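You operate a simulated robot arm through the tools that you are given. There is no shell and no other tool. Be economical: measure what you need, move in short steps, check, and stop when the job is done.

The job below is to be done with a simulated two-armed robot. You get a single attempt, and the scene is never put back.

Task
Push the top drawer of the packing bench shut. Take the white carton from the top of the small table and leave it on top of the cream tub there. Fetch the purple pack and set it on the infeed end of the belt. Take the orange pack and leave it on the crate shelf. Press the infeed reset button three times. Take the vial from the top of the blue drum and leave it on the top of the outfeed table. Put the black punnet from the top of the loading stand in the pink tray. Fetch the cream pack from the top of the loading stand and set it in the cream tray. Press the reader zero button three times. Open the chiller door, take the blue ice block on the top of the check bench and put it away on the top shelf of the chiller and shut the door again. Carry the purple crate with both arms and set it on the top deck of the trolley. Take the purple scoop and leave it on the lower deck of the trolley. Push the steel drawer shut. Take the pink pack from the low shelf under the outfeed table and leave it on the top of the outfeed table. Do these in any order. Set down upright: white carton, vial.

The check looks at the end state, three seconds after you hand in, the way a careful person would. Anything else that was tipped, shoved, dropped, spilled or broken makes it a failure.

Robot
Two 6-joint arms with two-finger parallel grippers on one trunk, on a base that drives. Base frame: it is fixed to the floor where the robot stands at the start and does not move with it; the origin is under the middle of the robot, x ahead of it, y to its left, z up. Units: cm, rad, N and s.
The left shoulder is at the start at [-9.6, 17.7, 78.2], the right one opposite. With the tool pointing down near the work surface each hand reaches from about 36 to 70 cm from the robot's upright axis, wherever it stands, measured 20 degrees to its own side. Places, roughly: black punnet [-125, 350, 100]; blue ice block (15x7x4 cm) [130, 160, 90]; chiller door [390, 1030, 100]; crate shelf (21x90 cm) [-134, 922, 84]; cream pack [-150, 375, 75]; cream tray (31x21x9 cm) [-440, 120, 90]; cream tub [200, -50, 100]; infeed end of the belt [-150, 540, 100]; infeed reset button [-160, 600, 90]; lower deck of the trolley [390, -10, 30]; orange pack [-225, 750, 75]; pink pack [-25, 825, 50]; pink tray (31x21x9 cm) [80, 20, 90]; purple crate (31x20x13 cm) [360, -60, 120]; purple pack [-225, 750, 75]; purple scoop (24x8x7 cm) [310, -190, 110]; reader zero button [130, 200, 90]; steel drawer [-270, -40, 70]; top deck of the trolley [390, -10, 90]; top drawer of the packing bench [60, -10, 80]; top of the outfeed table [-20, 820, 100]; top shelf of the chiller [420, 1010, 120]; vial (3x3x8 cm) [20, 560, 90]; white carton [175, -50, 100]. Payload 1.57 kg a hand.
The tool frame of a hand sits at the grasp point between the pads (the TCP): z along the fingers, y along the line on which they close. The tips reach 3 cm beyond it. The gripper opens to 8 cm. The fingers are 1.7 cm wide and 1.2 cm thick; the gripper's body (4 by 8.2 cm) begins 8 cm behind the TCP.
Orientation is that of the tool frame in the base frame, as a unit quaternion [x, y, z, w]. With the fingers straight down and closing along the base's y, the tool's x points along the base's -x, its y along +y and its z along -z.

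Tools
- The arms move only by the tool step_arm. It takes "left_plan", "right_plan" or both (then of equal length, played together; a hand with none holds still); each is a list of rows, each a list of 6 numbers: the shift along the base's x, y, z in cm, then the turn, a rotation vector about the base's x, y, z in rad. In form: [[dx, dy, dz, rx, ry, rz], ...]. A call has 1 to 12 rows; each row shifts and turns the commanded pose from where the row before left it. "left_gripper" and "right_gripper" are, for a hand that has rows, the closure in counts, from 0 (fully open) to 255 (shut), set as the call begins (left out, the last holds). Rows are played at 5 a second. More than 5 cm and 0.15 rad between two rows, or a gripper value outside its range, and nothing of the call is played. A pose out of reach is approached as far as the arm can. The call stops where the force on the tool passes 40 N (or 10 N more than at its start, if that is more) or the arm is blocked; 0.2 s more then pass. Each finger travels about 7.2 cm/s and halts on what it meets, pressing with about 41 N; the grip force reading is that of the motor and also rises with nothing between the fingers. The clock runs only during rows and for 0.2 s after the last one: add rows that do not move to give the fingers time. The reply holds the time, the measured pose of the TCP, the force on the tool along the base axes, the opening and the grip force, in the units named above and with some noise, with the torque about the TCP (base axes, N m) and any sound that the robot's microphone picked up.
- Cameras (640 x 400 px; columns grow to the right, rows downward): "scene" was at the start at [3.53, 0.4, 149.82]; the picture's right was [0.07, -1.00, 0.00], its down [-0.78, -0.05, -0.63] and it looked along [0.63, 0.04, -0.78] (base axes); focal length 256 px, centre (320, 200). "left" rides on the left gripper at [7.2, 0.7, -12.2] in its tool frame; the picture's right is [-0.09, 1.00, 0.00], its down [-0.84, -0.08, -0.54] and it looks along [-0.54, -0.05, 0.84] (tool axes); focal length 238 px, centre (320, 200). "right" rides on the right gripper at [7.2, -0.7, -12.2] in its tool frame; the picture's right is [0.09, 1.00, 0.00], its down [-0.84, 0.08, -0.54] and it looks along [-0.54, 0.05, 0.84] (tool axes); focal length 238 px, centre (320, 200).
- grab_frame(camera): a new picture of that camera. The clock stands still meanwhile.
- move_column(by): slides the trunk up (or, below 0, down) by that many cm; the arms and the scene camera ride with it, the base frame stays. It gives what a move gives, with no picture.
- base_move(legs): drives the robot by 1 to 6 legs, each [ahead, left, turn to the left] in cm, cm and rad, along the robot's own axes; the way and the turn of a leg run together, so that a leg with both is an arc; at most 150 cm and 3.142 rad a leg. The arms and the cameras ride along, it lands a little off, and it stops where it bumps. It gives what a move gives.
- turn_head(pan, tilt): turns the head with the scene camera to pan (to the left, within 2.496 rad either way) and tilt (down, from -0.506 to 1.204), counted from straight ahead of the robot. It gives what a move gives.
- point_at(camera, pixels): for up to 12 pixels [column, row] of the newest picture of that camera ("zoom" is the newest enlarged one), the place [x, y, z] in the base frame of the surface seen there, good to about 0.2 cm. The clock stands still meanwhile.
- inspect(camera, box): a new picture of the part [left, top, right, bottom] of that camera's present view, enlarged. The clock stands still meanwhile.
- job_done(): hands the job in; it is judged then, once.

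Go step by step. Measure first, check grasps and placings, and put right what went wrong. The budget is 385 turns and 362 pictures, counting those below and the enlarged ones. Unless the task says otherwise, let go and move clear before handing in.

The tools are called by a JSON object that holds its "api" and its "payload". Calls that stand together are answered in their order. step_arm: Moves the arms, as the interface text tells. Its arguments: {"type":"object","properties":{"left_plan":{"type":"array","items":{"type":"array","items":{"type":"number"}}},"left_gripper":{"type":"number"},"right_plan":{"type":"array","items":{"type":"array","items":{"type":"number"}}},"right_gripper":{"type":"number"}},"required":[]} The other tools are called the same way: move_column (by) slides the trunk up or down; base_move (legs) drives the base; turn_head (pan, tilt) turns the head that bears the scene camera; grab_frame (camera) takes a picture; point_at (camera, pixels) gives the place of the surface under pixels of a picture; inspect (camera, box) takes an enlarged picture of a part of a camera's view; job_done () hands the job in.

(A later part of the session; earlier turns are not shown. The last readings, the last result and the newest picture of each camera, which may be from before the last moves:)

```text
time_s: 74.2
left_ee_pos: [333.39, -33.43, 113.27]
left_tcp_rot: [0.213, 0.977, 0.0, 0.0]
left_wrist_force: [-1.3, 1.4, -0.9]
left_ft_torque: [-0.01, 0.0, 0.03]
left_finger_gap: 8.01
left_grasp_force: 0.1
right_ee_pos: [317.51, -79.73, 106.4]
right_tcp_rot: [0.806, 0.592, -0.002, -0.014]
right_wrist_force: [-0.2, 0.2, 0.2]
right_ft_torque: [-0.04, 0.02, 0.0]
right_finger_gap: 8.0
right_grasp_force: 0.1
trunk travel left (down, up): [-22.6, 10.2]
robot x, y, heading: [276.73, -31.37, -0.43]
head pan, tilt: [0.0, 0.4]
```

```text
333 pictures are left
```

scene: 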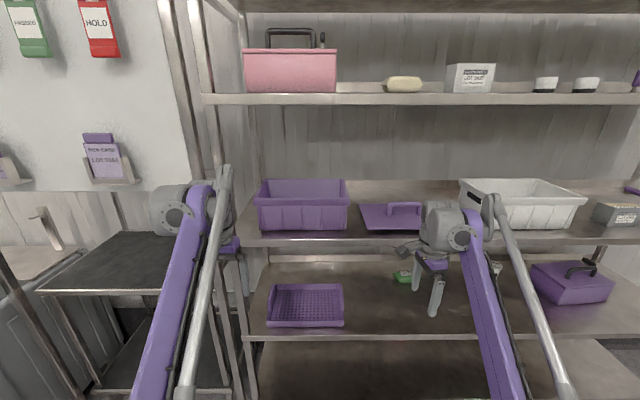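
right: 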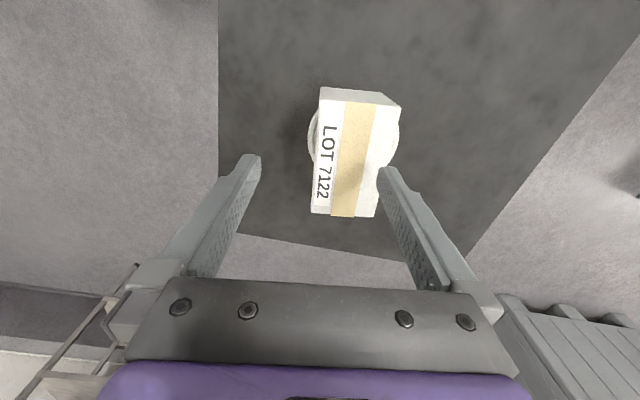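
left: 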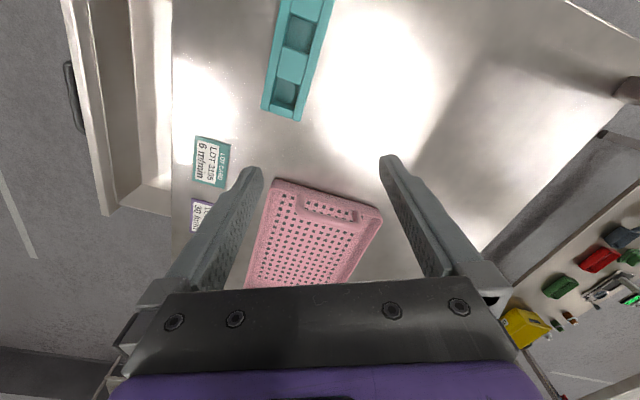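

{"api": "inspect", "payload": {"camera": "scene", "box": [190, 140, 430, 290]}}

{"api": "point_at", "payload": {"camera": "zoom", "pixels": [[180, 165], [418, 165], [195, 120], [410, 112], [185, 235], [412, 232], [300, 155], [300, 110], [300, 200], [440, 228], [180, 262], [470, 245]]}}

```text
2.67 times, centred on (310, 215) of scene
```

zoom: 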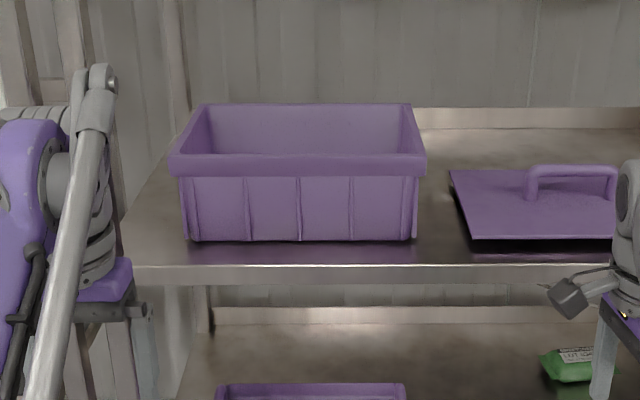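

```text
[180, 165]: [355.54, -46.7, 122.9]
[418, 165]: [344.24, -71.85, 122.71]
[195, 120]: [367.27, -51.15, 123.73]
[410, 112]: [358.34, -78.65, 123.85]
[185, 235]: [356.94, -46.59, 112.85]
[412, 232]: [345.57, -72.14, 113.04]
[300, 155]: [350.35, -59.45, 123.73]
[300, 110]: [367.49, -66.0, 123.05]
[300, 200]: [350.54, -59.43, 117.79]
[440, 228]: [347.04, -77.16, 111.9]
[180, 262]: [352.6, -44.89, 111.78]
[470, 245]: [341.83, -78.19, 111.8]
```

{"api": "point_at", "payload": {"camera": "zoom", "pixels": [[72, 60], [30, 60], [170, 60], [125, 255], [105, 370], [150, 200]]}}

{"api": "point_at", "payload": {"camera": "scene", "pixels": [[170, 60], [195, 60], [205, 98], [300, 98], [120, 180], [100, 290], [50, 285], [120, 235], [210, 320], [250, 360], [140, 150], [60, 370]]}}

```text
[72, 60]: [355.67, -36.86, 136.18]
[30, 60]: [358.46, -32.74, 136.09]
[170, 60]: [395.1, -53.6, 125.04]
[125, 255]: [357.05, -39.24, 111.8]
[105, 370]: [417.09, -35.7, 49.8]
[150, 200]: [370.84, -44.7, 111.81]
```

```text
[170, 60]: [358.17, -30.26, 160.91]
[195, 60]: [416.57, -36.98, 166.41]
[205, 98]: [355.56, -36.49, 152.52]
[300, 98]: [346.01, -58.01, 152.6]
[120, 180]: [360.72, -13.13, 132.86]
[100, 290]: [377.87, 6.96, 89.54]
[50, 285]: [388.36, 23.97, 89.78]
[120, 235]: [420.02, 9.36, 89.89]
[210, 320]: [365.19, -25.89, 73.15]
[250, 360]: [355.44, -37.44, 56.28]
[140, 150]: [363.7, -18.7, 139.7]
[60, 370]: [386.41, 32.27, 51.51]
```

Crate rim measured: centre ≈ (359,-63.5), rim z 123.8, side walls ±15 cm along the rack. I'll align both hands with the side walls, raise them, then tilt them 45° forward.

{"api": "step_arm", "payload": {"left_plan": [[-0.26, -0.58, 1.5, 0, 0, 0], [-0.26, -0.58, 1.5, 0, 0, 0], [-0.26, -0.58, 1.5, 0, 0, 0], [-0.26, -0.58, 1.5, 0, 0, 0], [-0.26, -0.58, 1.5, 0, 0, 0], [-0.26, -0.58, 1.5, 0, 0, 0], [-0.26, -0.58, 1.5, 0, 0, 0], [-0.26, -0.58, 1.5, 0, 0, 0], [-0.26, -0.58, 1.5, 0, 0, 0], [-0.26, -0.58, 1.5, 0, 0, 0]], "right_plan": [[0.11, 1.34, 2.2, 0, 0, 0.144], [0.11, 1.34, 2.2, 0, 0, 0.144], [0.11, 1.34, 2.2, 0, 0, 0.144], [0.11, 1.34, 2.2, 0, 0, 0.144], [0.11, 1.34, 2.2, 0, 0, 0.144], [0.11, 1.34, 2.2, 0, 0, 0.144], [0.11, 1.34, 2.2, 0, 0, 0.144], [0.11, 1.34, 2.2, 0, 0, 0.144], [0.11, 1.34, 2.2, 0, 0, 0.144], [0.11, 1.34, 2.2, 0, 0, 0.144]]}}

{"api": "step_arm", "payload": {"left_plan": [[0, 0, 0.3, -0.0537, -0.1194, 0], [0, 0, 0.3, -0.0537, -0.1194, 0], [0, 0, 0.3, -0.0537, -0.1194, 0], [0, 0, 0.3, -0.0537, -0.1194, 0], [0, 0, 0.3, -0.0537, -0.1194, 0], [0, 0, 0.3, -0.0537, -0.1194, 0]], "right_plan": [[0, 0, 0.3, -0.0537, -0.1194, 0], [0, 0, 0.3, -0.0537, -0.1194, 0], [0, 0, 0.3, -0.0537, -0.1194, 0], [0, 0, 0.3, -0.0537, -0.1194, 0], [0, 0, 0.3, -0.0537, -0.1194, 0], [0, 0, 0.3, -0.0537, -0.1194, 0]]}}

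{"api": "grab_frame", "payload": {"camera": "scene"}}

```text
time_s: 76.4
left_ee_pos: [325.17, -36.26, 120.69]
left_tcp_rot: [0.214, 0.977, 0.0, 0.0]
left_wrist_force: [-0.2, 0.7, -0.1]
left_ft_torque: [0.02, -0.02, 0.01]
left_finger_gap: 7.99
left_grasp_force: 0.2
left hand out of reach, approached as far as the arm can: row 2, 3, 4, 5, 6, 7, 8, 9, 10
right_ee_pos: [311.69, -63.43, 120.95]
right_tcp_rot: [0.237, 0.971, -0.01, -0.008]
right_wrist_force: [-0.5, 0.4, 0.1]
right_ft_torque: [0.0, -0.07, -0.01]
right_finger_gap: 8.0
right_grasp_force: 0.1
right hand out of reach, approached as far as the arm can: row 1, 2, 3, 5, 6, 7, 8, 9, 10
trunk travel left (down, up): [-22.6, 10.2]
robot x, y, heading: [277.16, -31.34, -0.429]
head pan, tilt: [0.0, 0.4]
```

```text
time_s: 77.8
left_ee_pos: [324.86, -36.32, 122.45]
left_tcp_rot: [0.198, 0.902, -0.08, 0.375]
left_wrist_force: [-0.9, 0.4, 0.2]
left_ft_torque: [-0.01, 0.01, 0.02]
left_finger_gap: 8.01
left_grasp_force: 0.2
right_ee_pos: [311.79, -63.43, 122.59]
right_tcp_rot: [0.203, 0.903, -0.088, 0.368]
right_wrist_force: [-0.3, 0.5, -0.4]
right_ft_torque: [0.04, 0.0, -0.01]
right_finger_gap: 8.0
right_grasp_force: 0.0
trunk travel left (down, up): [-22.6, 10.2]
robot x, y, heading: [276.88, -31.77, -0.425]
head pan, tilt: [0.0, 0.4]
```

```text
331 pictures are left
```

scene: 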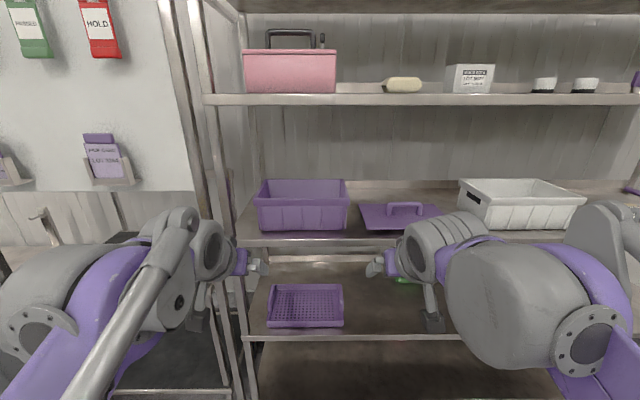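

Hands are aligned. Raising the trunk so they clear the rim, then closing in.

{"api": "move_column", "payload": {"by": 9}}

{"api": "base_move", "payload": {"legs": [[0, 5, 0], [24, 0, 0.01]]}}

{"api": "grab_frame", "payload": {"camera": "scene"}}

{"api": "grab_frame", "payload": {"camera": "left"}}

{"api": "grab_frame", "payload": {"camera": "right"}}

```text
time_s: 79.0
left_ee_pos: [325.07, -36.33, 131.45]
left_tcp_rot: [0.197, 0.903, -0.079, 0.375]
left_wrist_force: [-0.2, 0.4, 0.3]
left_ft_torque: [0.0, -0.01, -0.03]
left_finger_gap: 7.99
left_grasp_force: 0.2
right_ee_pos: [311.83, -63.57, 131.6]
right_tcp_rot: [0.202, 0.904, -0.087, 0.367]
right_wrist_force: [0.9, 0.7, -0.4]
right_ft_torque: [0.0, -0.02, -0.02]
right_finger_gap: 8.01
right_grasp_force: 0.1
trunk travel left (down, up): [-31.6, 1.2]
robot x, y, heading: [277.33, -31.62, -0.427]
head pan, tilt: [0.0, 0.4]
```

```text
time_s: 81.5
left_ee_pos: [348.88, -41.21, 131.53]
left_tcp_rot: [0.192, 0.904, -0.077, 0.375]
left_wrist_force: [-0.4, 0.0, 0.6]
left_ft_torque: [0.01, -0.01, 0.0]
left_finger_gap: 8.02
left_grasp_force: 0.1
right_ee_pos: [336.03, -68.41, 131.56]
right_tcp_rot: [0.198, 0.904, -0.086, 0.368]
right_wrist_force: [-0.8, -0.7, -0.7]
right_ft_torque: [-0.02, -0.03, 0.0]
right_finger_gap: 7.99
right_grasp_force: 0.2
trunk travel left (down, up): [-31.6, 1.2]
robot x, y, heading: [300.74, -36.7, -0.421]
head pan, tilt: [0.0, 0.4]
```

```text
330 pictures are left
```

scene: 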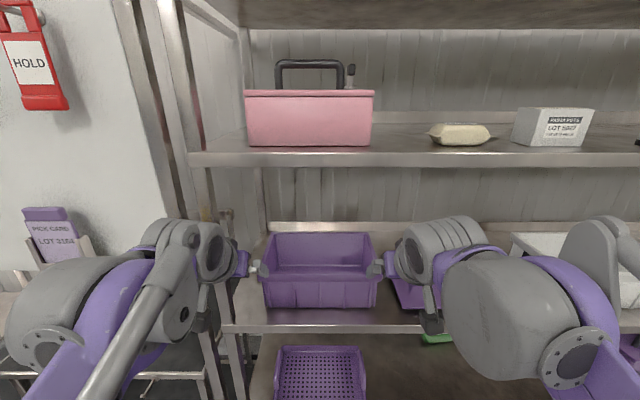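

```text
329 pictures are left
```

left: 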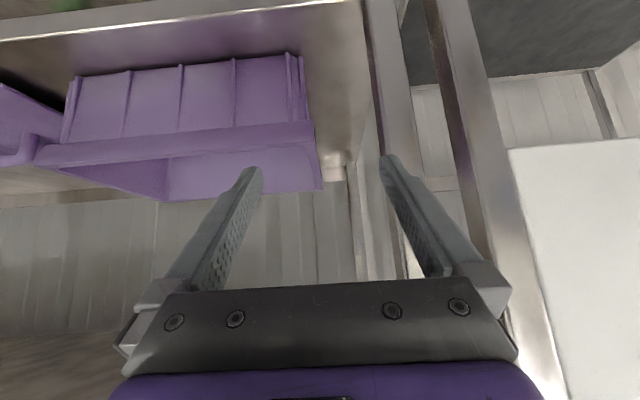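

```text
328 pictures are left
```

right: 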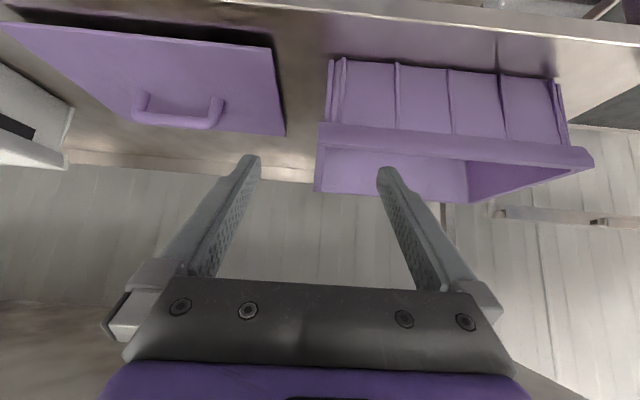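

{"api": "point_at", "payload": {"camera": "left", "pixels": [[308, 128], [317, 180], [312, 150], [305, 118]]}}

{"api": "point_at", "payload": {"camera": "right", "pixels": [[322, 130], [317, 185], [319, 150], [330, 120]]}}

```text
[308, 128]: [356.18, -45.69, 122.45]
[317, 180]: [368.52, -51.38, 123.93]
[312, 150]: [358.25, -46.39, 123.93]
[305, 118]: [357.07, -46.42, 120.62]
```

```text
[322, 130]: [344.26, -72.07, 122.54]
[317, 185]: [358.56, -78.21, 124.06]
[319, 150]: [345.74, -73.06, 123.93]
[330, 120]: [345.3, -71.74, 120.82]
```

{"api": "step_arm", "payload": {"left_plan": [[3.73, -2.1, 0, 0, 0, 0], [3.73, -2.1, 0, 0, 0, 0], [3.73, -2.1, 0, 0, 0, 0], [3.73, -2.1, 0, 0, 0, 0], [0, 0, -2, 0, 0, 0]], "right_plan": [[4, -1.8, 0, 0, 0, 0], [4, -1.8, 0, 0, 0, 0], [4, -1.8, 0, 0, 0, 0], [4, -1.8, 0, 0, 0, 0], [0, 0, -2, 0, 0, 0]]}}

{"api": "grab_frame", "payload": {"camera": "left"}}

{"api": "grab_frame", "payload": {"camera": "right"}}

{"api": "grab_frame", "payload": {"camera": "scene"}}

```text
time_s: 82.7
left_ee_pos: [363.67, -49.54, 129.54]
left_tcp_rot: [0.193, 0.903, -0.078, 0.376]
left_wrist_force: [-0.8, 0.4, 1.1]
left_ft_torque: [-0.02, -0.02, 0.02]
left_finger_gap: 8.01
left_grasp_force: 0.0
right_ee_pos: [352.02, -75.46, 129.59]
right_tcp_rot: [0.198, 0.904, -0.086, 0.368]
right_wrist_force: [-0.4, 0.3, 0.7]
right_ft_torque: [0.0, -0.01, -0.01]
right_finger_gap: 7.99
right_grasp_force: 0.1
trunk travel left (down, up): [-31.6, 1.2]
robot x, y, heading: [300.73, -36.72, -0.419]
head pan, tilt: [0.0, 0.4]
```

```text
327 pictures are left
```

left: 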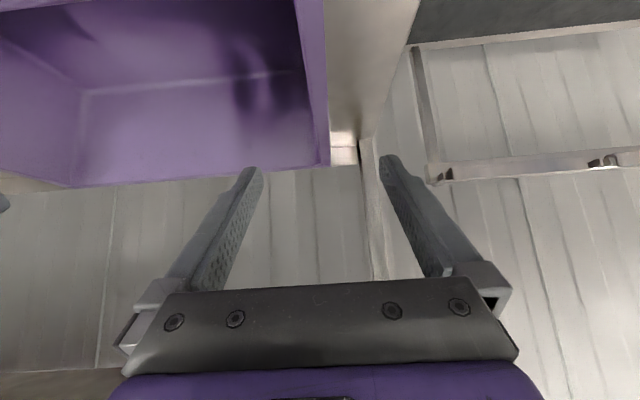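

```text
326 pictures are left
```

right: 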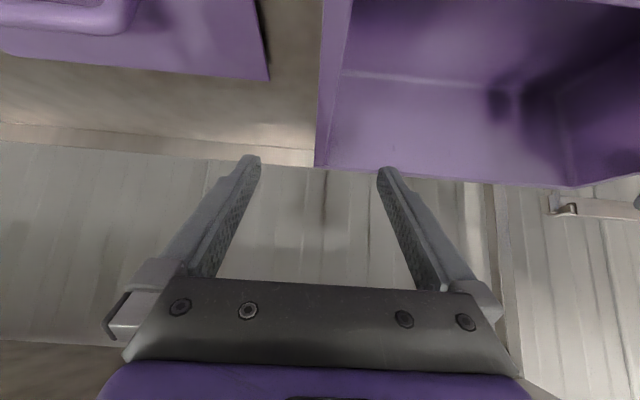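

```text
325 pictures are left
```

scene: 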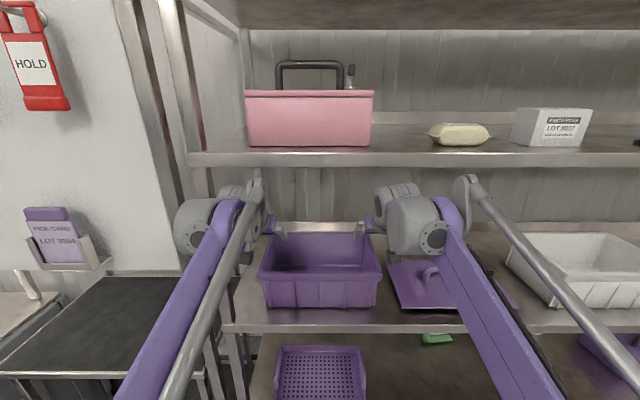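

{"api": "step_arm", "payload": {"left_plan": [[0, 0, -2, 0, 0, 0], [0, 0, -2, 0, 0, 0], [0, 0, -2, 0, 0, 0], [0, 0, -2, 0, 0, 0]], "right_plan": [[0, 0, -2, 0, 0, 0], [0, 0, -2, 0, 0, 0], [0, 0, -2, 0, 0, 0], [0, 0, -2, 0, 0, 0]]}}

{"api": "grab_frame", "payload": {"camera": "left"}}

{"api": "grab_frame", "payload": {"camera": "right"}}

{"api": "grab_frame", "payload": {"camera": "scene"}}

```text
time_s: 83.7
left_ee_pos: [363.74, -49.61, 121.41]
left_tcp_rot: [0.192, 0.904, -0.077, 0.375]
left_wrist_force: [-0.1, 0.1, -0.2]
left_ft_torque: [0.02, 0.0, -0.02]
left_finger_gap: 8.01
left_grasp_force: 0.1
right_ee_pos: [352.15, -75.54, 121.61]
right_tcp_rot: [0.198, 0.905, -0.086, 0.367]
right_wrist_force: [0.0, 0.2, 0.5]
right_ft_torque: [0.03, -0.03, -0.04]
right_finger_gap: 8.01
right_grasp_force: 0.2
trunk travel left (down, up): [-31.6, 1.2]
robot x, y, heading: [300.85, -37.02, -0.42]
head pan, tilt: [0.0, 0.4]
```

```text
324 pictures are left
```

left: 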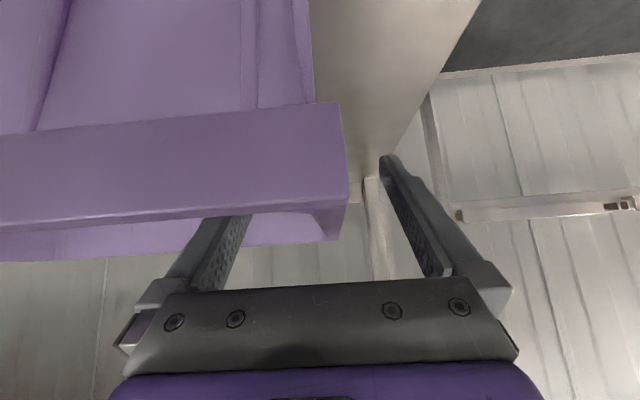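

```text
323 pictures are left
```

right: 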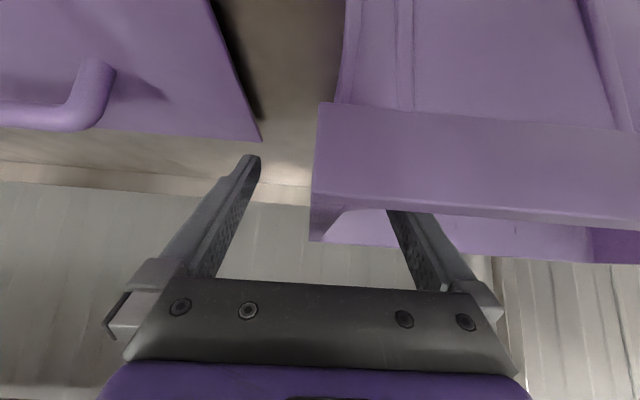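

```text
322 pictures are left
```

scene: 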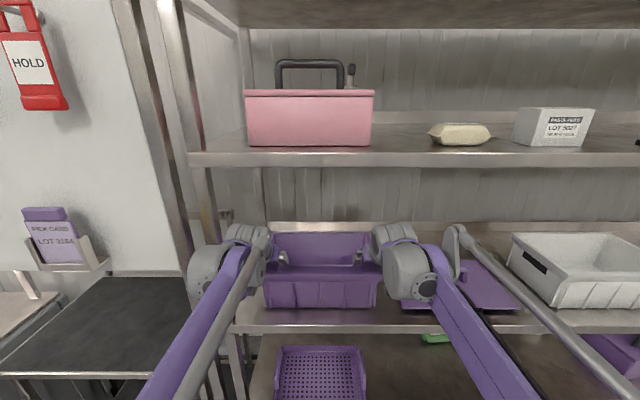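

Both grippers straddle the side walls. Closing.

{"api": "step_arm", "payload": {"left_plan": [[0, 0, 0, 0, 0, 0], [0, 0, 0, 0, 0, 0], [0, 0, 0, 0, 0, 0], [0, 0, 0, 0, 0, 0]], "right_plan": [[0, 0, 0, 0, 0, 0], [0, 0, 0, 0, 0, 0], [0, 0, 0, 0, 0, 0], [0, 0, 0, 0, 0, 0]], "left_gripper": 255, "right_gripper": 255}}

{"api": "step_arm", "payload": {"left_plan": [[0, 0, 1, 0, 0, 0], [0, 0, 1, 0, 0, 0], [0, 0, 1, 0, 0, 0]], "right_plan": [[0, 0, 1, 0, 0, 0], [0, 0, 1, 0, 0, 0], [0, 0, 1, 0, 0, 0]]}}

{"api": "grab_frame", "payload": {"camera": "scene"}}

```text
time_s: 84.7
left_ee_pos: [363.89, -49.57, 121.53]
left_tcp_rot: [0.192, 0.904, -0.077, 0.375]
left_wrist_force: [4.9, 12.6, -0.2]
left_ft_torque: [-1.32, 0.61, -1.43]
left_finger_gap: 1.36
left_grasp_force: 30.5
right_ee_pos: [352.04, -75.69, 121.63]
right_tcp_rot: [0.199, 0.905, -0.086, 0.367]
right_wrist_force: [-4.3, -11.9, 0.4]
right_ft_torque: [1.38, -0.63, 1.54]
right_finger_gap: 1.44
right_grasp_force: 30.0
trunk travel left (down, up): [-31.6, 1.2]
robot x, y, heading: [300.77, -36.51, -0.42]
head pan, tilt: [0.0, 0.4]
```

```text
time_s: 85.5
left_ee_pos: [363.97, -49.57, 124.44]
left_tcp_rot: [0.192, 0.904, -0.077, 0.374]
left_wrist_force: [7.3, 14.9, -2.1]
left_ft_torque: [-1.46, 0.5, -1.54]
left_finger_gap: 1.37
left_grasp_force: 29.9
right_ee_pos: [352.08, -75.57, 124.57]
right_tcp_rot: [0.198, 0.905, -0.087, 0.368]
right_wrist_force: [-6.6, -15.6, -2.5]
right_ft_torque: [1.41, -0.45, 1.54]
right_finger_gap: 1.41
right_grasp_force: 30.8
trunk travel left (down, up): [-31.6, 1.2]
robot x, y, heading: [300.63, -36.74, -0.419]
head pan, tilt: [0.0, 0.4]
```

```text
321 pictures are left
```

scene: 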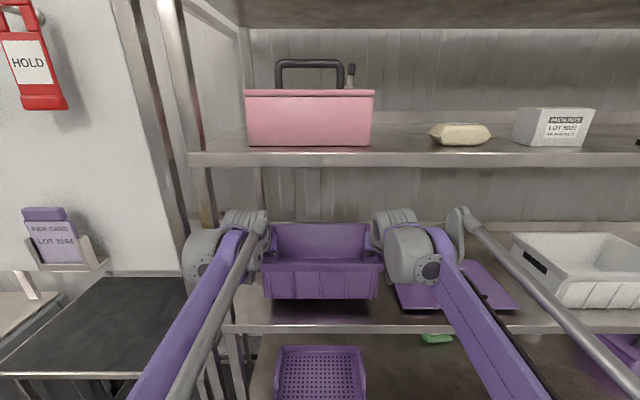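

Crate lifted level. Backing straight out of the rack.

{"api": "base_move", "payload": {"legs": [[-36, 0, 0]]}}

{"api": "turn_head", "payload": {"pan": 0.4, "tilt": 0.6}}

{"api": "grab_frame", "payload": {"camera": "scene"}}

```text
time_s: 87.8
left_ee_pos: [330.74, -34.6, 124.4]
left_tcp_rot: [0.192, 0.904, -0.077, 0.374]
left_wrist_force: [10.9, 22.5, -2.9]
left_ft_torque: [-1.34, 0.66, -1.52]
left_finger_gap: 1.35
left_grasp_force: 30.1
right_ee_pos: [318.87, -60.72, 124.63]
right_tcp_rot: [0.199, 0.905, -0.086, 0.367]
right_wrist_force: [-11.2, -23.0, -2.8]
right_ft_torque: [1.33, -0.61, 1.62]
right_finger_gap: 1.42
right_grasp_force: 31.0
trunk travel left (down, up): [-31.6, 1.2]
robot x, y, heading: [267.26, -22.02, -0.416]
head pan, tilt: [0.0, 0.4]
```

```text
time_s: 88.7
left_ee_pos: [330.67, -34.6, 124.37]
left_tcp_rot: [0.192, 0.904, -0.077, 0.374]
left_wrist_force: [3.8, 4.2, -2.6]
left_ft_torque: [-1.41, 0.62, -1.38]
left_finger_gap: 1.37
left_grasp_force: 30.5
right_ee_pos: [318.9, -60.77, 124.49]
right_tcp_rot: [0.199, 0.905, -0.087, 0.367]
right_wrist_force: [-1.7, -4.6, -2.2]
right_ft_torque: [1.44, -0.56, 1.47]
right_finger_gap: 1.42
right_grasp_force: 30.6
trunk travel left (down, up): [-31.6, 1.2]
robot x, y, heading: [267.47, -22.22, -0.418]
head pan, tilt: [0.4, 0.6]
```

```text
320 pictures are left
```

scene: 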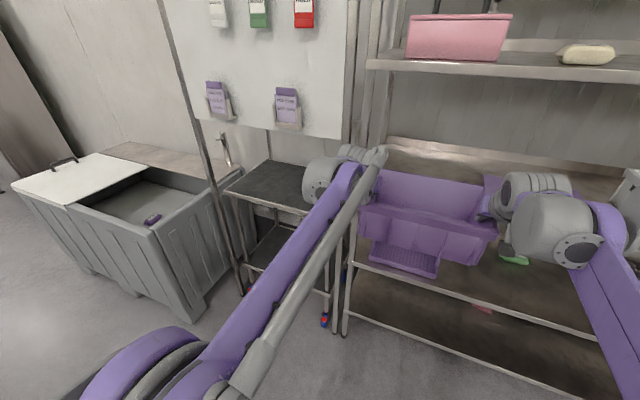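

{"api": "inspect", "payload": {"camera": "scene", "box": [180, 70, 380, 330]}}

{"api": "point_at", "payload": {"camera": "scene", "pixels": [[230, 190], [268, 162], [305, 208], [265, 185], [215, 150], [220, 118], [320, 133], [290, 125], [228, 230], [262, 245], [295, 285], [260, 130]]}}

```text
1.54 times, centred on (280, 200) of scene
```

zoom: 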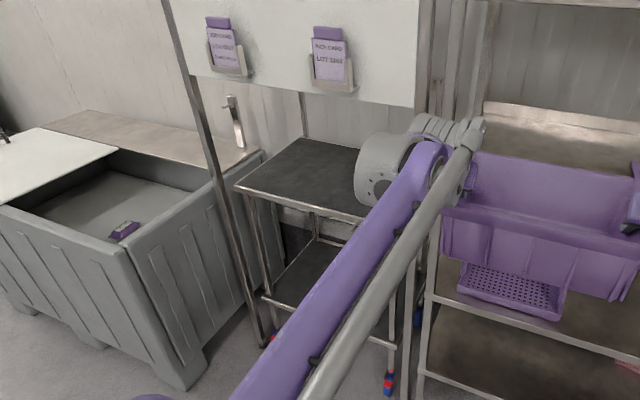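

```text
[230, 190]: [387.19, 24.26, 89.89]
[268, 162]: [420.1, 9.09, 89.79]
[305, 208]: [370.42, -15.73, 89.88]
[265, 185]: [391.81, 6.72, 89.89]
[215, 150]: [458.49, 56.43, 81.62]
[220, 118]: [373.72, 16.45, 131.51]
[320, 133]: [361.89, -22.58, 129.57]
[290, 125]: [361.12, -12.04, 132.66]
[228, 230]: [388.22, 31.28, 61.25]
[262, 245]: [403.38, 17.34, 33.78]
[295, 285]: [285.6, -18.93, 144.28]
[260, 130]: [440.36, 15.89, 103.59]
```

{"api": "point_at", "payload": {"camera": "scene", "pixels": [[188, 315], [85, 265], [150, 300], [160, 235]]}}

{"api": "move_column", "payload": {"by": -22.6}}

```text
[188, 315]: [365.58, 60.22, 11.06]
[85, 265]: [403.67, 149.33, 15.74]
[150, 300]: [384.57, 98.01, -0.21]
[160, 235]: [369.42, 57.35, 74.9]
```

```text
time_s: 91.1
left_ee_pos: [330.68, -34.67, 101.85]
left_tcp_rot: [0.192, 0.904, -0.077, 0.375]
left_wrist_force: [3.1, 6.7, -2.2]
left_ft_torque: [-1.32, 0.76, -1.38]
left_finger_gap: 1.34
left_grasp_force: 30.7
right_ee_pos: [318.73, -60.69, 102.04]
right_tcp_rot: [0.199, 0.905, -0.088, 0.367]
right_wrist_force: [-3.2, -5.6, -1.9]
right_ft_torque: [1.37, -0.7, 1.46]
right_finger_gap: 1.4
right_grasp_force: 29.7
trunk travel left (down, up): [-9.0, 23.8]
robot x, y, heading: [267.4, -22.13, -0.422]
head pan, tilt: [0.4, 0.6]
```

{"api": "base_move", "payload": {"legs": [[0, 63, 0.02]]}}

{"api": "turn_head", "payload": {"pan": 0.0, "tilt": 0.5}}

{"api": "grab_frame", "payload": {"camera": "scene"}}

```text
time_s: 97.1
left_ee_pos: [356.33, 23.72, 101.8]
left_tcp_rot: [0.189, 0.904, -0.075, 0.375]
left_wrist_force: [3.6, 6.9, -3.6]
left_ft_torque: [-1.4, 0.66, -1.37]
left_finger_gap: 1.39
left_grasp_force: 30.3
right_ee_pos: [344.63, -2.5, 101.9]
right_tcp_rot: [0.195, 0.905, -0.085, 0.367]
right_wrist_force: [-3.3, -6.7, -3.1]
right_ft_torque: [1.38, -0.6, 1.48]
right_finger_gap: 1.4
right_grasp_force: 30.7
trunk travel left (down, up): [-9.0, 23.8]
robot x, y, heading: [292.57, 36.27, -0.413]
head pan, tilt: [0.4, 0.6]
```

```text
time_s: 98.0
left_ee_pos: [356.3, 23.78, 101.81]
left_tcp_rot: [0.188, 0.905, -0.075, 0.375]
left_wrist_force: [1.7, 3.5, -2.8]
left_ft_torque: [-1.35, 0.69, -1.37]
left_finger_gap: 1.38
left_grasp_force: 29.6
right_ee_pos: [344.63, -2.42, 102.02]
right_tcp_rot: [0.194, 0.906, -0.084, 0.367]
right_wrist_force: [-2.0, -3.3, -1.9]
right_ft_torque: [1.4, -0.65, 1.5]
right_finger_gap: 1.42
right_grasp_force: 30.4
trunk travel left (down, up): [-9.0, 23.8]
robot x, y, heading: [292.72, 36.08, -0.412]
head pan, tilt: [0.0, 0.499]
```

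```text
318 pictures are left
```

scene: 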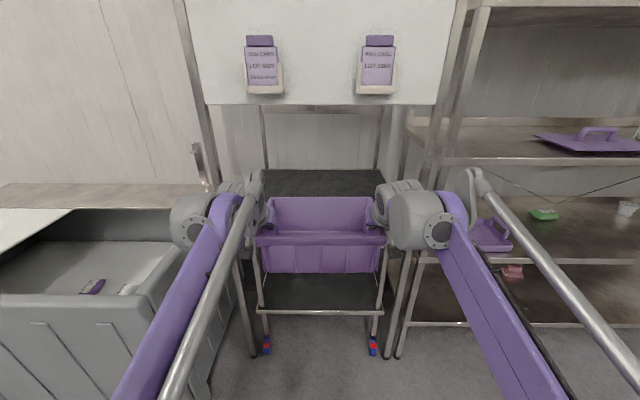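

{"api": "base_move", "payload": {"legs": [[22, 0, 0]]}}

{"api": "grab_frame", "payload": {"camera": "scene"}}

{"api": "grab_frame", "payload": {"camera": "left"}}

```text
time_s: 99.7
left_ee_pos: [376.48, 15.09, 101.8]
left_tcp_rot: [0.189, 0.905, -0.075, 0.374]
left_wrist_force: [1.9, 3.6, -2.2]
left_ft_torque: [-1.37, 0.58, -1.37]
left_finger_gap: 1.39
left_grasp_force: 29.7
right_ee_pos: [364.63, -11.12, 101.89]
right_tcp_rot: [0.196, 0.905, -0.085, 0.367]
right_wrist_force: [-2.0, -4.2, -2.5]
right_ft_torque: [1.42, -0.53, 1.48]
right_finger_gap: 1.37
right_grasp_force: 30.8
trunk travel left (down, up): [-9.0, 23.8]
robot x, y, heading: [312.87, 27.25, -0.415]
head pan, tilt: [0.0, 0.499]
```

```text
317 pictures are left
```

scene: 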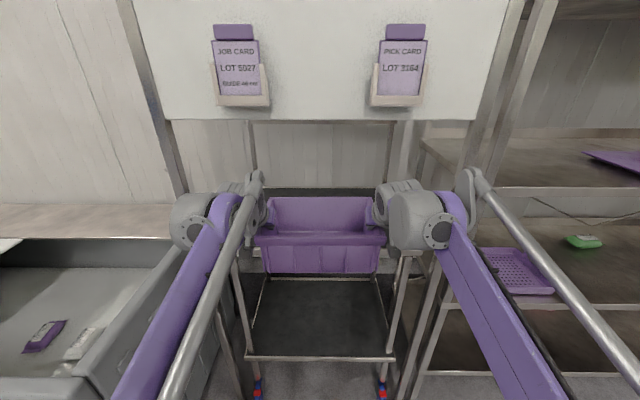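

```text
316 pictures are left
```

left: 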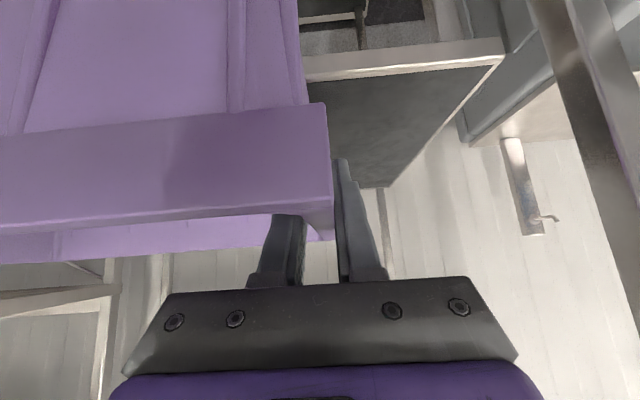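

{"api": "point_at", "payload": {"camera": "scene", "pixels": [[165, 150], [185, 225], [490, 140], [425, 225], [172, 220], [300, 118], [350, 380], [320, 358], [255, 300]]}}

```text
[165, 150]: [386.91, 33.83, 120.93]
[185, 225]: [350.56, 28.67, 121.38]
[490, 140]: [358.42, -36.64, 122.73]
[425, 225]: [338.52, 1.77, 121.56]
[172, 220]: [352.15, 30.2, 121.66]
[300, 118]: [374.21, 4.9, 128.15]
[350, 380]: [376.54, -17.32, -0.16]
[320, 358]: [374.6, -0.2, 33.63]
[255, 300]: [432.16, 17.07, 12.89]
```

{"api": "base_move", "payload": {"legs": [[17.5, 0, 0.005]]}}

{"api": "grab_frame", "payload": {"camera": "scene"}}

{"api": "grab_frame", "payload": {"camera": "right"}}

```text
time_s: 101.2
left_ee_pos: [392.47, 8.59, 101.79]
left_tcp_rot: [0.185, 0.905, -0.074, 0.375]
left_wrist_force: [2.2, 3.6, -3.0]
left_ft_torque: [-1.42, 0.61, -1.35]
left_finger_gap: 1.36
left_grasp_force: 30.5
right_ee_pos: [380.82, -17.6, 101.95]
right_tcp_rot: [0.191, 0.907, -0.082, 0.367]
right_wrist_force: [-1.7, -2.6, -3.0]
right_ft_torque: [1.38, -0.57, 1.48]
right_finger_gap: 1.42
right_grasp_force: 30.1
trunk travel left (down, up): [-9.0, 23.8]
robot x, y, heading: [328.74, 20.25, -0.401]
head pan, tilt: [0.0, 0.499]
```

```text
315 pictures are left
```

scene: 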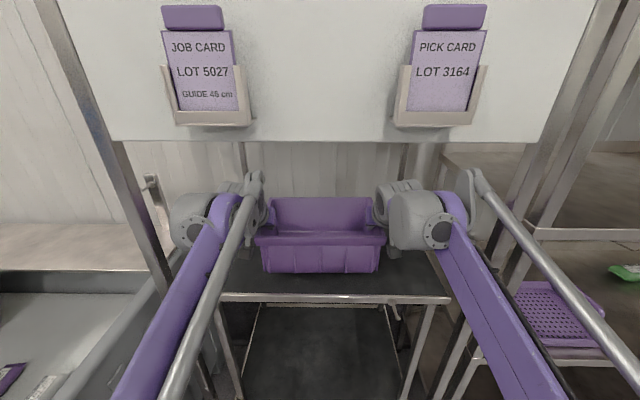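

```text
314 pictures are left
```

right: 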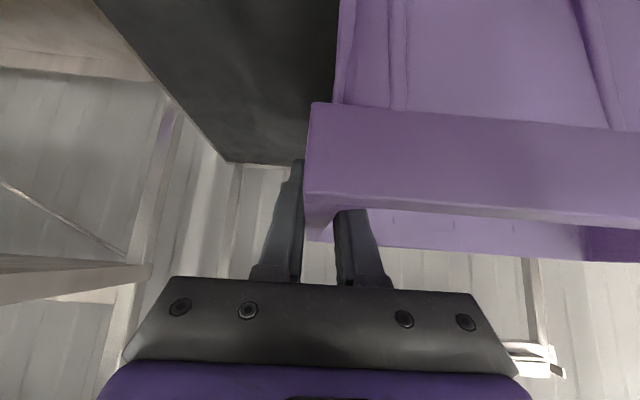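

Crate is over the deck. Lowering the trunk onto it.

{"api": "move_column", "payload": {"by": -1.9}}

```text
time_s: 101.8
left_ee_pos: [392.28, 8.66, 99.91]
left_tcp_rot: [0.185, 0.905, -0.074, 0.375]
left_wrist_force: [0.9, 3.5, -3.6]
left_ft_torque: [-1.33, 0.72, -1.37]
left_finger_gap: 1.38
left_grasp_force: 29.5
right_ee_pos: [380.72, -17.64, 100.1]
right_tcp_rot: [0.193, 0.906, -0.084, 0.368]
right_wrist_force: [-1.7, -2.7, -2.6]
right_ft_torque: [1.42, -0.66, 1.45]
right_finger_gap: 1.39
right_grasp_force: 30.9
trunk travel left (down, up): [-7.1, 25.7]
robot x, y, heading: [328.88, 20.59, -0.404]
head pan, tilt: [0.0, 0.499]
```

{"api": "move_column", "payload": {"by": -0.4}}

```text
time_s: 102.3
left_ee_pos: [392.37, 8.67, 99.5]
left_tcp_rot: [0.185, 0.905, -0.074, 0.376]
left_wrist_force: [4.6, 2.4, 3.0]
left_ft_torque: [-1.41, 0.58, -1.42]
left_finger_gap: 1.35
left_grasp_force: 30.5
right_ee_pos: [380.81, -17.72, 99.73]
right_tcp_rot: [0.192, 0.906, -0.084, 0.368]
right_wrist_force: [-2.4, -3.6, -1.5]
right_ft_torque: [1.06, -1.45, 1.38]
right_finger_gap: 1.43
right_grasp_force: 31.0
trunk travel left (down, up): [-6.7, 26.1]
robot x, y, heading: [329.05, 20.37, -0.404]
head pan, tilt: [0.0, 0.499]
```

Left hand shows upward force, crate is touching. A last bit, then opening both grippers.

{"api": "move_column", "payload": {"by": -0.3}}

{"api": "step_arm", "payload": {"left_plan": [[0, 0, 0, 0, 0, 0], [0, 0, 0, 0, 0, 0], [0, 0, 0, 0, 0, 0], [0, 0, 0, 0, 0, 0]], "right_plan": [[0, 0, 0, 0, 0, 0], [0, 0, 0, 0, 0, 0], [0, 0, 0, 0, 0, 0], [0, 0, 0, 0, 0, 0]], "left_gripper": 0, "right_gripper": 0}}

{"api": "grab_frame", "payload": {"camera": "left"}}

{"api": "grab_frame", "payload": {"camera": "right"}}

```text
time_s: 102.9
left_ee_pos: [392.32, 8.69, 99.23]
left_tcp_rot: [0.185, 0.904, -0.074, 0.378]
left_wrist_force: [8.4, -0.1, 25.1]
left_ft_torque: [-1.36, 0.71, -1.47]
left_finger_gap: 1.39
left_grasp_force: 30.5
right_ee_pos: [380.87, -17.67, 99.5]
right_tcp_rot: [0.191, 0.905, -0.083, 0.37]
right_wrist_force: [9.5, -9.4, 18.8]
right_ft_torque: [1.42, -0.4, 1.47]
right_finger_gap: 1.44
right_grasp_force: 30.9
trunk travel left (down, up): [-6.4, 26.4]
robot x, y, heading: [328.57, 20.53, -0.402]
head pan, tilt: [0.0, 0.499]
```

```text
time_s: 103.9
left_ee_pos: [392.29, 8.74, 99.18]
left_tcp_rot: [0.185, 0.905, -0.074, 0.375]
left_wrist_force: [-0.1, 0.3, 0.4]
left_ft_torque: [0.01, 0.0, 0.0]
left_finger_gap: 8.01
left_grasp_force: 0.1
right_ee_pos: [380.79, -17.62, 99.36]
right_tcp_rot: [0.19, 0.906, -0.083, 0.368]
right_wrist_force: [-1.2, -0.2, -0.2]
right_ft_torque: [0.0, -0.01, 0.01]
right_finger_gap: 8.0
right_grasp_force: 0.0
trunk travel left (down, up): [-6.4, 26.4]
robot x, y, heading: [328.33, 20.18, -0.406]
head pan, tilt: [0.0, 0.499]
```

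```text
313 pictures are left
```

left: 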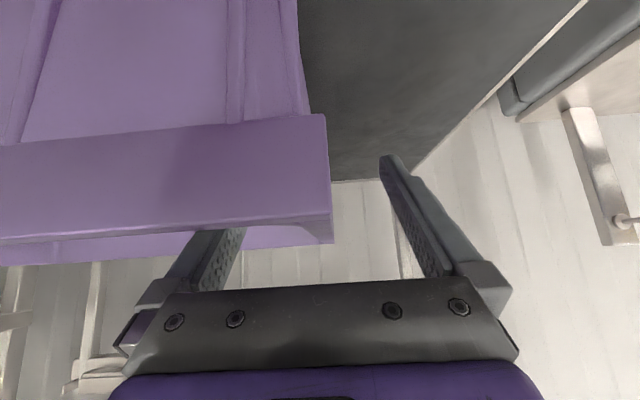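

```text
312 pictures are left
```

right: 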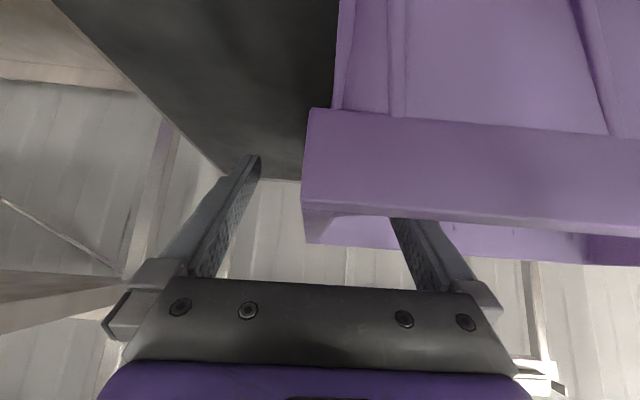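

{"api": "step_arm", "payload": {"left_plan": [[-1.29, 0.58, 1.41, 0, 0, 0], [-1.29, 0.58, 1.41, 0, 0, 0], [-1.29, 0.58, 1.41, 0, 0, 0], [-1.29, 0.58, 1.41, 0, 0, 0], [-1.29, 0.58, 1.41, 0, 0, 0], [-1.29, 0.58, 1.41, 0, 0, 0]], "right_plan": [[-1.29, 0.58, 1.41, 0, 0, 0], [-1.29, 0.58, 1.41, 0, 0, 0], [-1.29, 0.58, 1.41, 0, 0, 0], [-1.29, 0.58, 1.41, 0, 0, 0], [-1.29, 0.58, 1.41, 0, 0, 0], [-1.29, 0.58, 1.41, 0, 0, 0]]}}

{"api": "base_move", "payload": {"legs": [[-50, 0, 0]]}}

{"api": "grab_frame", "payload": {"camera": "scene"}}

```text
time_s: 105.3
left_ee_pos: [384.58, 12.02, 107.67]
left_tcp_rot: [0.184, 0.905, -0.075, 0.375]
left_wrist_force: [-0.1, -1.3, 0.5]
left_ft_torque: [0.01, 0.01, -0.03]
left_finger_gap: 8.0
left_grasp_force: 0.1
right_ee_pos: [372.92, -13.95, 108.01]
right_tcp_rot: [0.191, 0.906, -0.083, 0.367]
right_wrist_force: [-0.2, -0.1, -0.3]
right_ft_torque: [0.01, 0.0, 0.01]
right_finger_gap: 8.0
right_grasp_force: 0.1
trunk travel left (down, up): [-6.4, 26.4]
robot x, y, heading: [328.85, 20.3, -0.402]
head pan, tilt: [0.0, 0.499]
```

```text
time_s: 108.2
left_ee_pos: [338.71, 31.77, 107.68]
left_tcp_rot: [0.184, 0.906, -0.073, 0.375]
left_wrist_force: [-0.8, 0.3, -0.2]
left_ft_torque: [0.01, 0.02, -0.02]
left_finger_gap: 8.01
left_grasp_force: 0.1
right_ee_pos: [327.19, 5.59, 107.89]
right_tcp_rot: [0.189, 0.907, -0.083, 0.367]
right_wrist_force: [-0.3, 0.5, 0.2]
right_ft_torque: [0.0, -0.02, 0.0]
right_finger_gap: 7.98
right_grasp_force: 0.0
trunk travel left (down, up): [-6.4, 26.4]
robot x, y, heading: [282.69, 40.04, -0.403]
head pan, tilt: [0.0, 0.499]
```

```text
311 pictures are left
```

scene: 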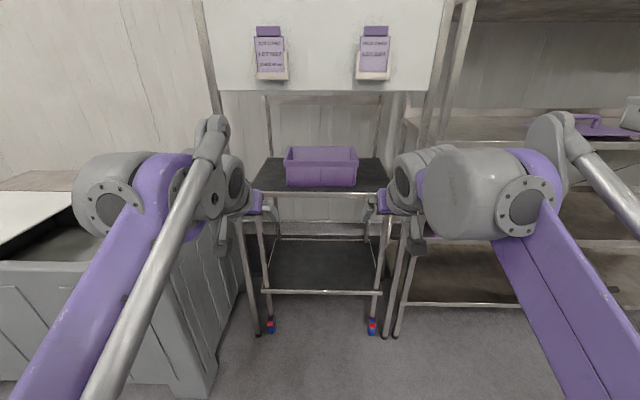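

Crate is on the top deck. Driving along the rack to the scoop at its far right end.

{"api": "base_move", "payload": {"legs": [[10, 0, -0.012], [0, -100, 0], [0, -80, 0]]}}

{"api": "move_column", "payload": {"by": 18}}

{"api": "turn_head", "payload": {"pan": -0.2, "tilt": 0.4}}

{"api": "grab_frame", "payload": {"camera": "scene"}}

```text
time_s: 125.1
left_ee_pos: [277.16, -138.02, 107.62]
left_tcp_rot: [0.186, 0.905, -0.074, 0.376]
left_wrist_force: [-0.2, -0.5, -0.3]
left_ft_torque: [0.01, -0.02, 0.03]
left_finger_gap: 8.02
left_grasp_force: 0.1
right_ee_pos: [265.62, -164.08, 107.99]
right_tcp_rot: [0.192, 0.906, -0.084, 0.369]
right_wrist_force: [0.8, 0.6, -0.2]
right_ft_torque: [-0.01, -0.01, 0.01]
right_finger_gap: 7.99
right_grasp_force: 0.0
trunk travel left (down, up): [-6.4, 26.4]
robot x, y, heading: [221.62, -129.52, -0.407]
head pan, tilt: [0.0, 0.499]
```

```text
time_s: 127.1
left_ee_pos: [277.16, -138.02, 125.65]
left_tcp_rot: [0.185, 0.905, -0.074, 0.375]
left_wrist_force: [-0.7, -0.6, -0.3]
left_ft_torque: [0.01, -0.01, -0.01]
left_finger_gap: 7.98
left_grasp_force: 0.0
right_ee_pos: [265.49, -164.15, 125.88]
right_tcp_rot: [0.192, 0.906, -0.084, 0.368]
right_wrist_force: [0.3, -0.6, -0.3]
right_ft_torque: [0.0, 0.01, 0.03]
right_finger_gap: 8.02
right_grasp_force: 0.1
trunk travel left (down, up): [-24.4, 8.4]
robot x, y, heading: [221.49, -129.87, -0.404]
head pan, tilt: [0.0, 0.499]
```

```text
time_s: 127.8
left_ee_pos: [277.23, -137.96, 125.62]
left_tcp_rot: [0.186, 0.905, -0.074, 0.376]
left_wrist_force: [-0.3, 1.3, -0.1]
left_ft_torque: [-0.01, -0.04, 0.01]
left_finger_gap: 7.98
left_grasp_force: 0.1
right_ee_pos: [265.66, -164.17, 125.93]
right_tcp_rot: [0.192, 0.906, -0.083, 0.368]
right_wrist_force: [-0.3, 0.4, 0.8]
right_ft_torque: [-0.02, 0.0, -0.01]
right_finger_gap: 7.99
right_grasp_force: 0.2
trunk travel left (down, up): [-24.4, 8.4]
robot x, y, heading: [221.38, -129.58, -0.406]
head pan, tilt: [-0.201, 0.4]
```

```text
310 pictures are left
```

scene: 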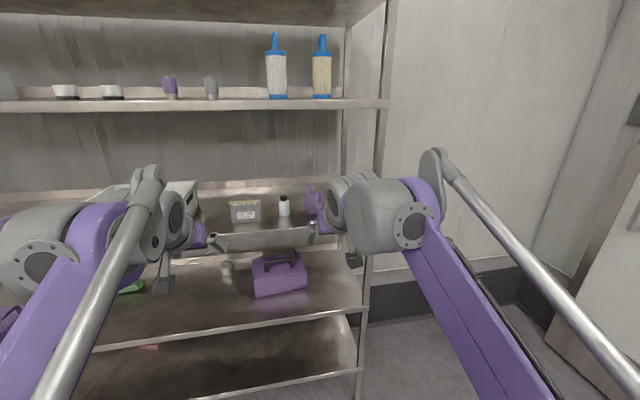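

{"api": "grab_frame", "payload": {"camera": "right"}}

{"api": "inspect", "payload": {"camera": "scene", "box": [220, 160, 380, 260]}}

```text
309 pictures are left
```

right: 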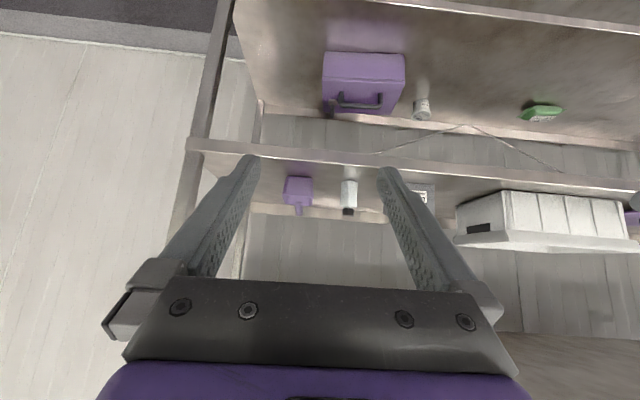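

```text
4.00 times, centred on (300, 210) of scene
```

zoom: 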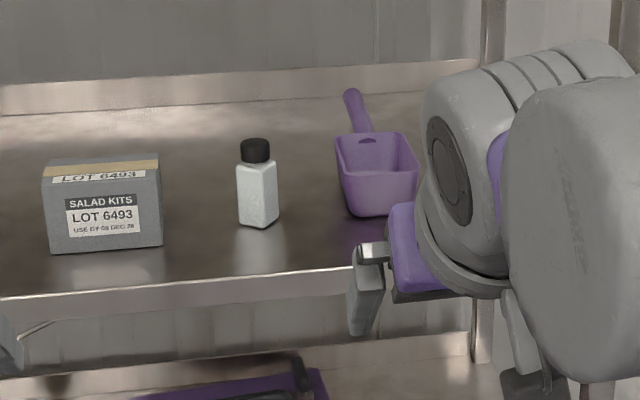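

{"api": "point_at", "payload": {"camera": "zoom", "pixels": [[337, 138], [408, 134], [344, 168], [416, 172], [380, 215], [352, 95], [368, 125], [380, 170], [350, 150], [375, 195], [255, 150], [380, 255]]}}

{"api": "inspect", "payload": {"camera": "right", "box": [240, 150, 400, 250]}}

{"api": "point_at", "payload": {"camera": "zoom", "pixels": [[175, 110], [285, 112], [230, 130], [175, 200], [275, 205], [235, 250], [190, 150], [270, 150]]}}

```text
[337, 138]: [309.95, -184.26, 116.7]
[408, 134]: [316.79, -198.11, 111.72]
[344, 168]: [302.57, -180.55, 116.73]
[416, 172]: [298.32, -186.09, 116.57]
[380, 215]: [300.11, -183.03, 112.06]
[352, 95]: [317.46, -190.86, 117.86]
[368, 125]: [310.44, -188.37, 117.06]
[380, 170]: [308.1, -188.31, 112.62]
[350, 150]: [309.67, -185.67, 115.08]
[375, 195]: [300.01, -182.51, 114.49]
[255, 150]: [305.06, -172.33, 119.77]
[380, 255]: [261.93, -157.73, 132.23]
```

```text
4.00 times, centred on (320, 200) of right
```

zoom: 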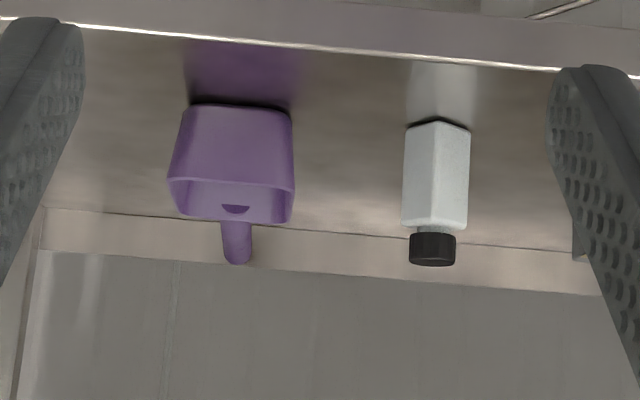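

```text
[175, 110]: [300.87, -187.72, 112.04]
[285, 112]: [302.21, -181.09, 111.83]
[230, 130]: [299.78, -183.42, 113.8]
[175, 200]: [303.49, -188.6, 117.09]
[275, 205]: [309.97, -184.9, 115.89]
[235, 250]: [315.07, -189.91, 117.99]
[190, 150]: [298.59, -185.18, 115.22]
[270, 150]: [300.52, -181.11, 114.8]
```

Scoop left wall lies at rack-lateral s≈40.6, same as the right hand. Raising the trunk and driving in.

{"api": "move_column", "payload": {"by": 7.5}}

{"api": "base_move", "payload": {"legs": [[30, 0, -0.01]]}}

{"api": "step_arm", "payload": {"right_plan": [[0, 0, 0, 0, 0, 0], [0, 0, 0, 0, 0, 0]], "right_gripper": 120}}

{"api": "grab_frame", "payload": {"camera": "right"}}

{"api": "grab_frame", "payload": {"camera": "scene"}}

```text
time_s: 128.9
left_ee_pos: [277.19, -137.96, 133.18]
left_tcp_rot: [0.186, 0.905, -0.074, 0.375]
left_wrist_force: [-0.8, -0.5, -0.4]
left_ft_torque: [-0.03, -0.04, 0.0]
left_finger_gap: 8.0
left_grasp_force: 0.1
right_ee_pos: [265.61, -164.11, 133.44]
right_tcp_rot: [0.193, 0.906, -0.084, 0.368]
right_wrist_force: [0.1, 1.5, -1.1]
right_ft_torque: [0.02, -0.02, -0.01]
right_finger_gap: 7.98
right_grasp_force: 0.1
trunk travel left (down, up): [-31.9, 0.9]
robot x, y, heading: [221.61, -129.57, -0.404]
head pan, tilt: [-0.201, 0.4]
```

```text
time_s: 131.0
left_ee_pos: [304.5, -150.76, 133.04]
left_tcp_rot: [0.192, 0.904, -0.077, 0.375]
left_wrist_force: [-0.2, 0.4, -0.1]
left_ft_torque: [-0.02, -0.03, -0.02]
left_finger_gap: 8.01
left_grasp_force: 0.1
right_ee_pos: [292.55, -176.68, 133.53]
right_tcp_rot: [0.198, 0.905, -0.087, 0.367]
right_wrist_force: [0.2, 0.0, 0.0]
right_ft_torque: [-0.01, 0.04, -0.03]
right_finger_gap: 7.98
right_grasp_force: 0.1
trunk travel left (down, up): [-31.9, 0.9]
robot x, y, heading: [249.16, -141.61, -0.417]
head pan, tilt: [-0.201, 0.4]
```

```text
time_s: 131.6
left_ee_pos: [304.59, -150.81, 133.15]
left_tcp_rot: [0.192, 0.904, -0.076, 0.375]
left_wrist_force: [-0.2, 0.4, -0.2]
left_ft_torque: [0.0, 0.02, 0.03]
left_finger_gap: 7.99
left_grasp_force: 0.1
right_ee_pos: [292.66, -176.75, 133.39]
right_tcp_rot: [0.198, 0.905, -0.086, 0.367]
right_wrist_force: [0.3, -0.4, 1.1]
right_ft_torque: [0.0, 0.03, -0.04]
right_finger_gap: 4.23
right_grasp_force: 0.0
trunk travel left (down, up): [-31.9, 0.9]
robot x, y, heading: [248.59, -141.44, -0.418]
head pan, tilt: [-0.201, 0.4]
```

```text
306 pictures are left
```

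right: 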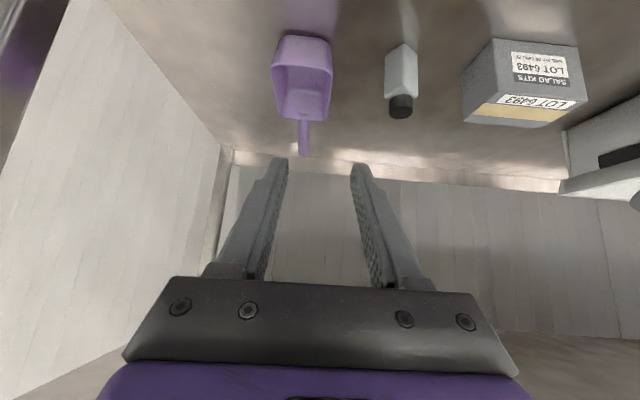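

```text
305 pictures are left
```

scene: 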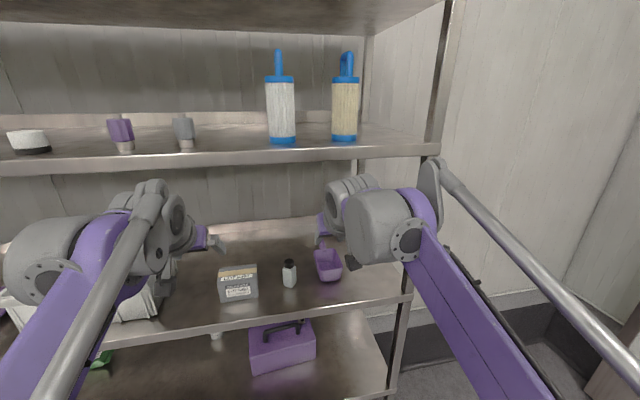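

{"api": "inspect", "payload": {"camera": "right", "box": [240, 20, 432, 140]}}

{"api": "point_at", "payload": {"camera": "zoom", "pixels": [[306, 80], [305, 200], [285, 315], [298, 270], [106, 155], [135, 310], [200, 160], [215, 300], [212, 440], [540, 250]]}}

```text
3.33 times, centred on (336, 80) of right
```

zoom: 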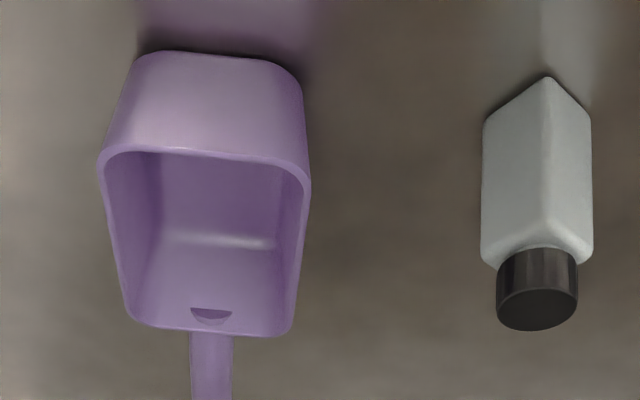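

```text
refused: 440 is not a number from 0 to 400
```

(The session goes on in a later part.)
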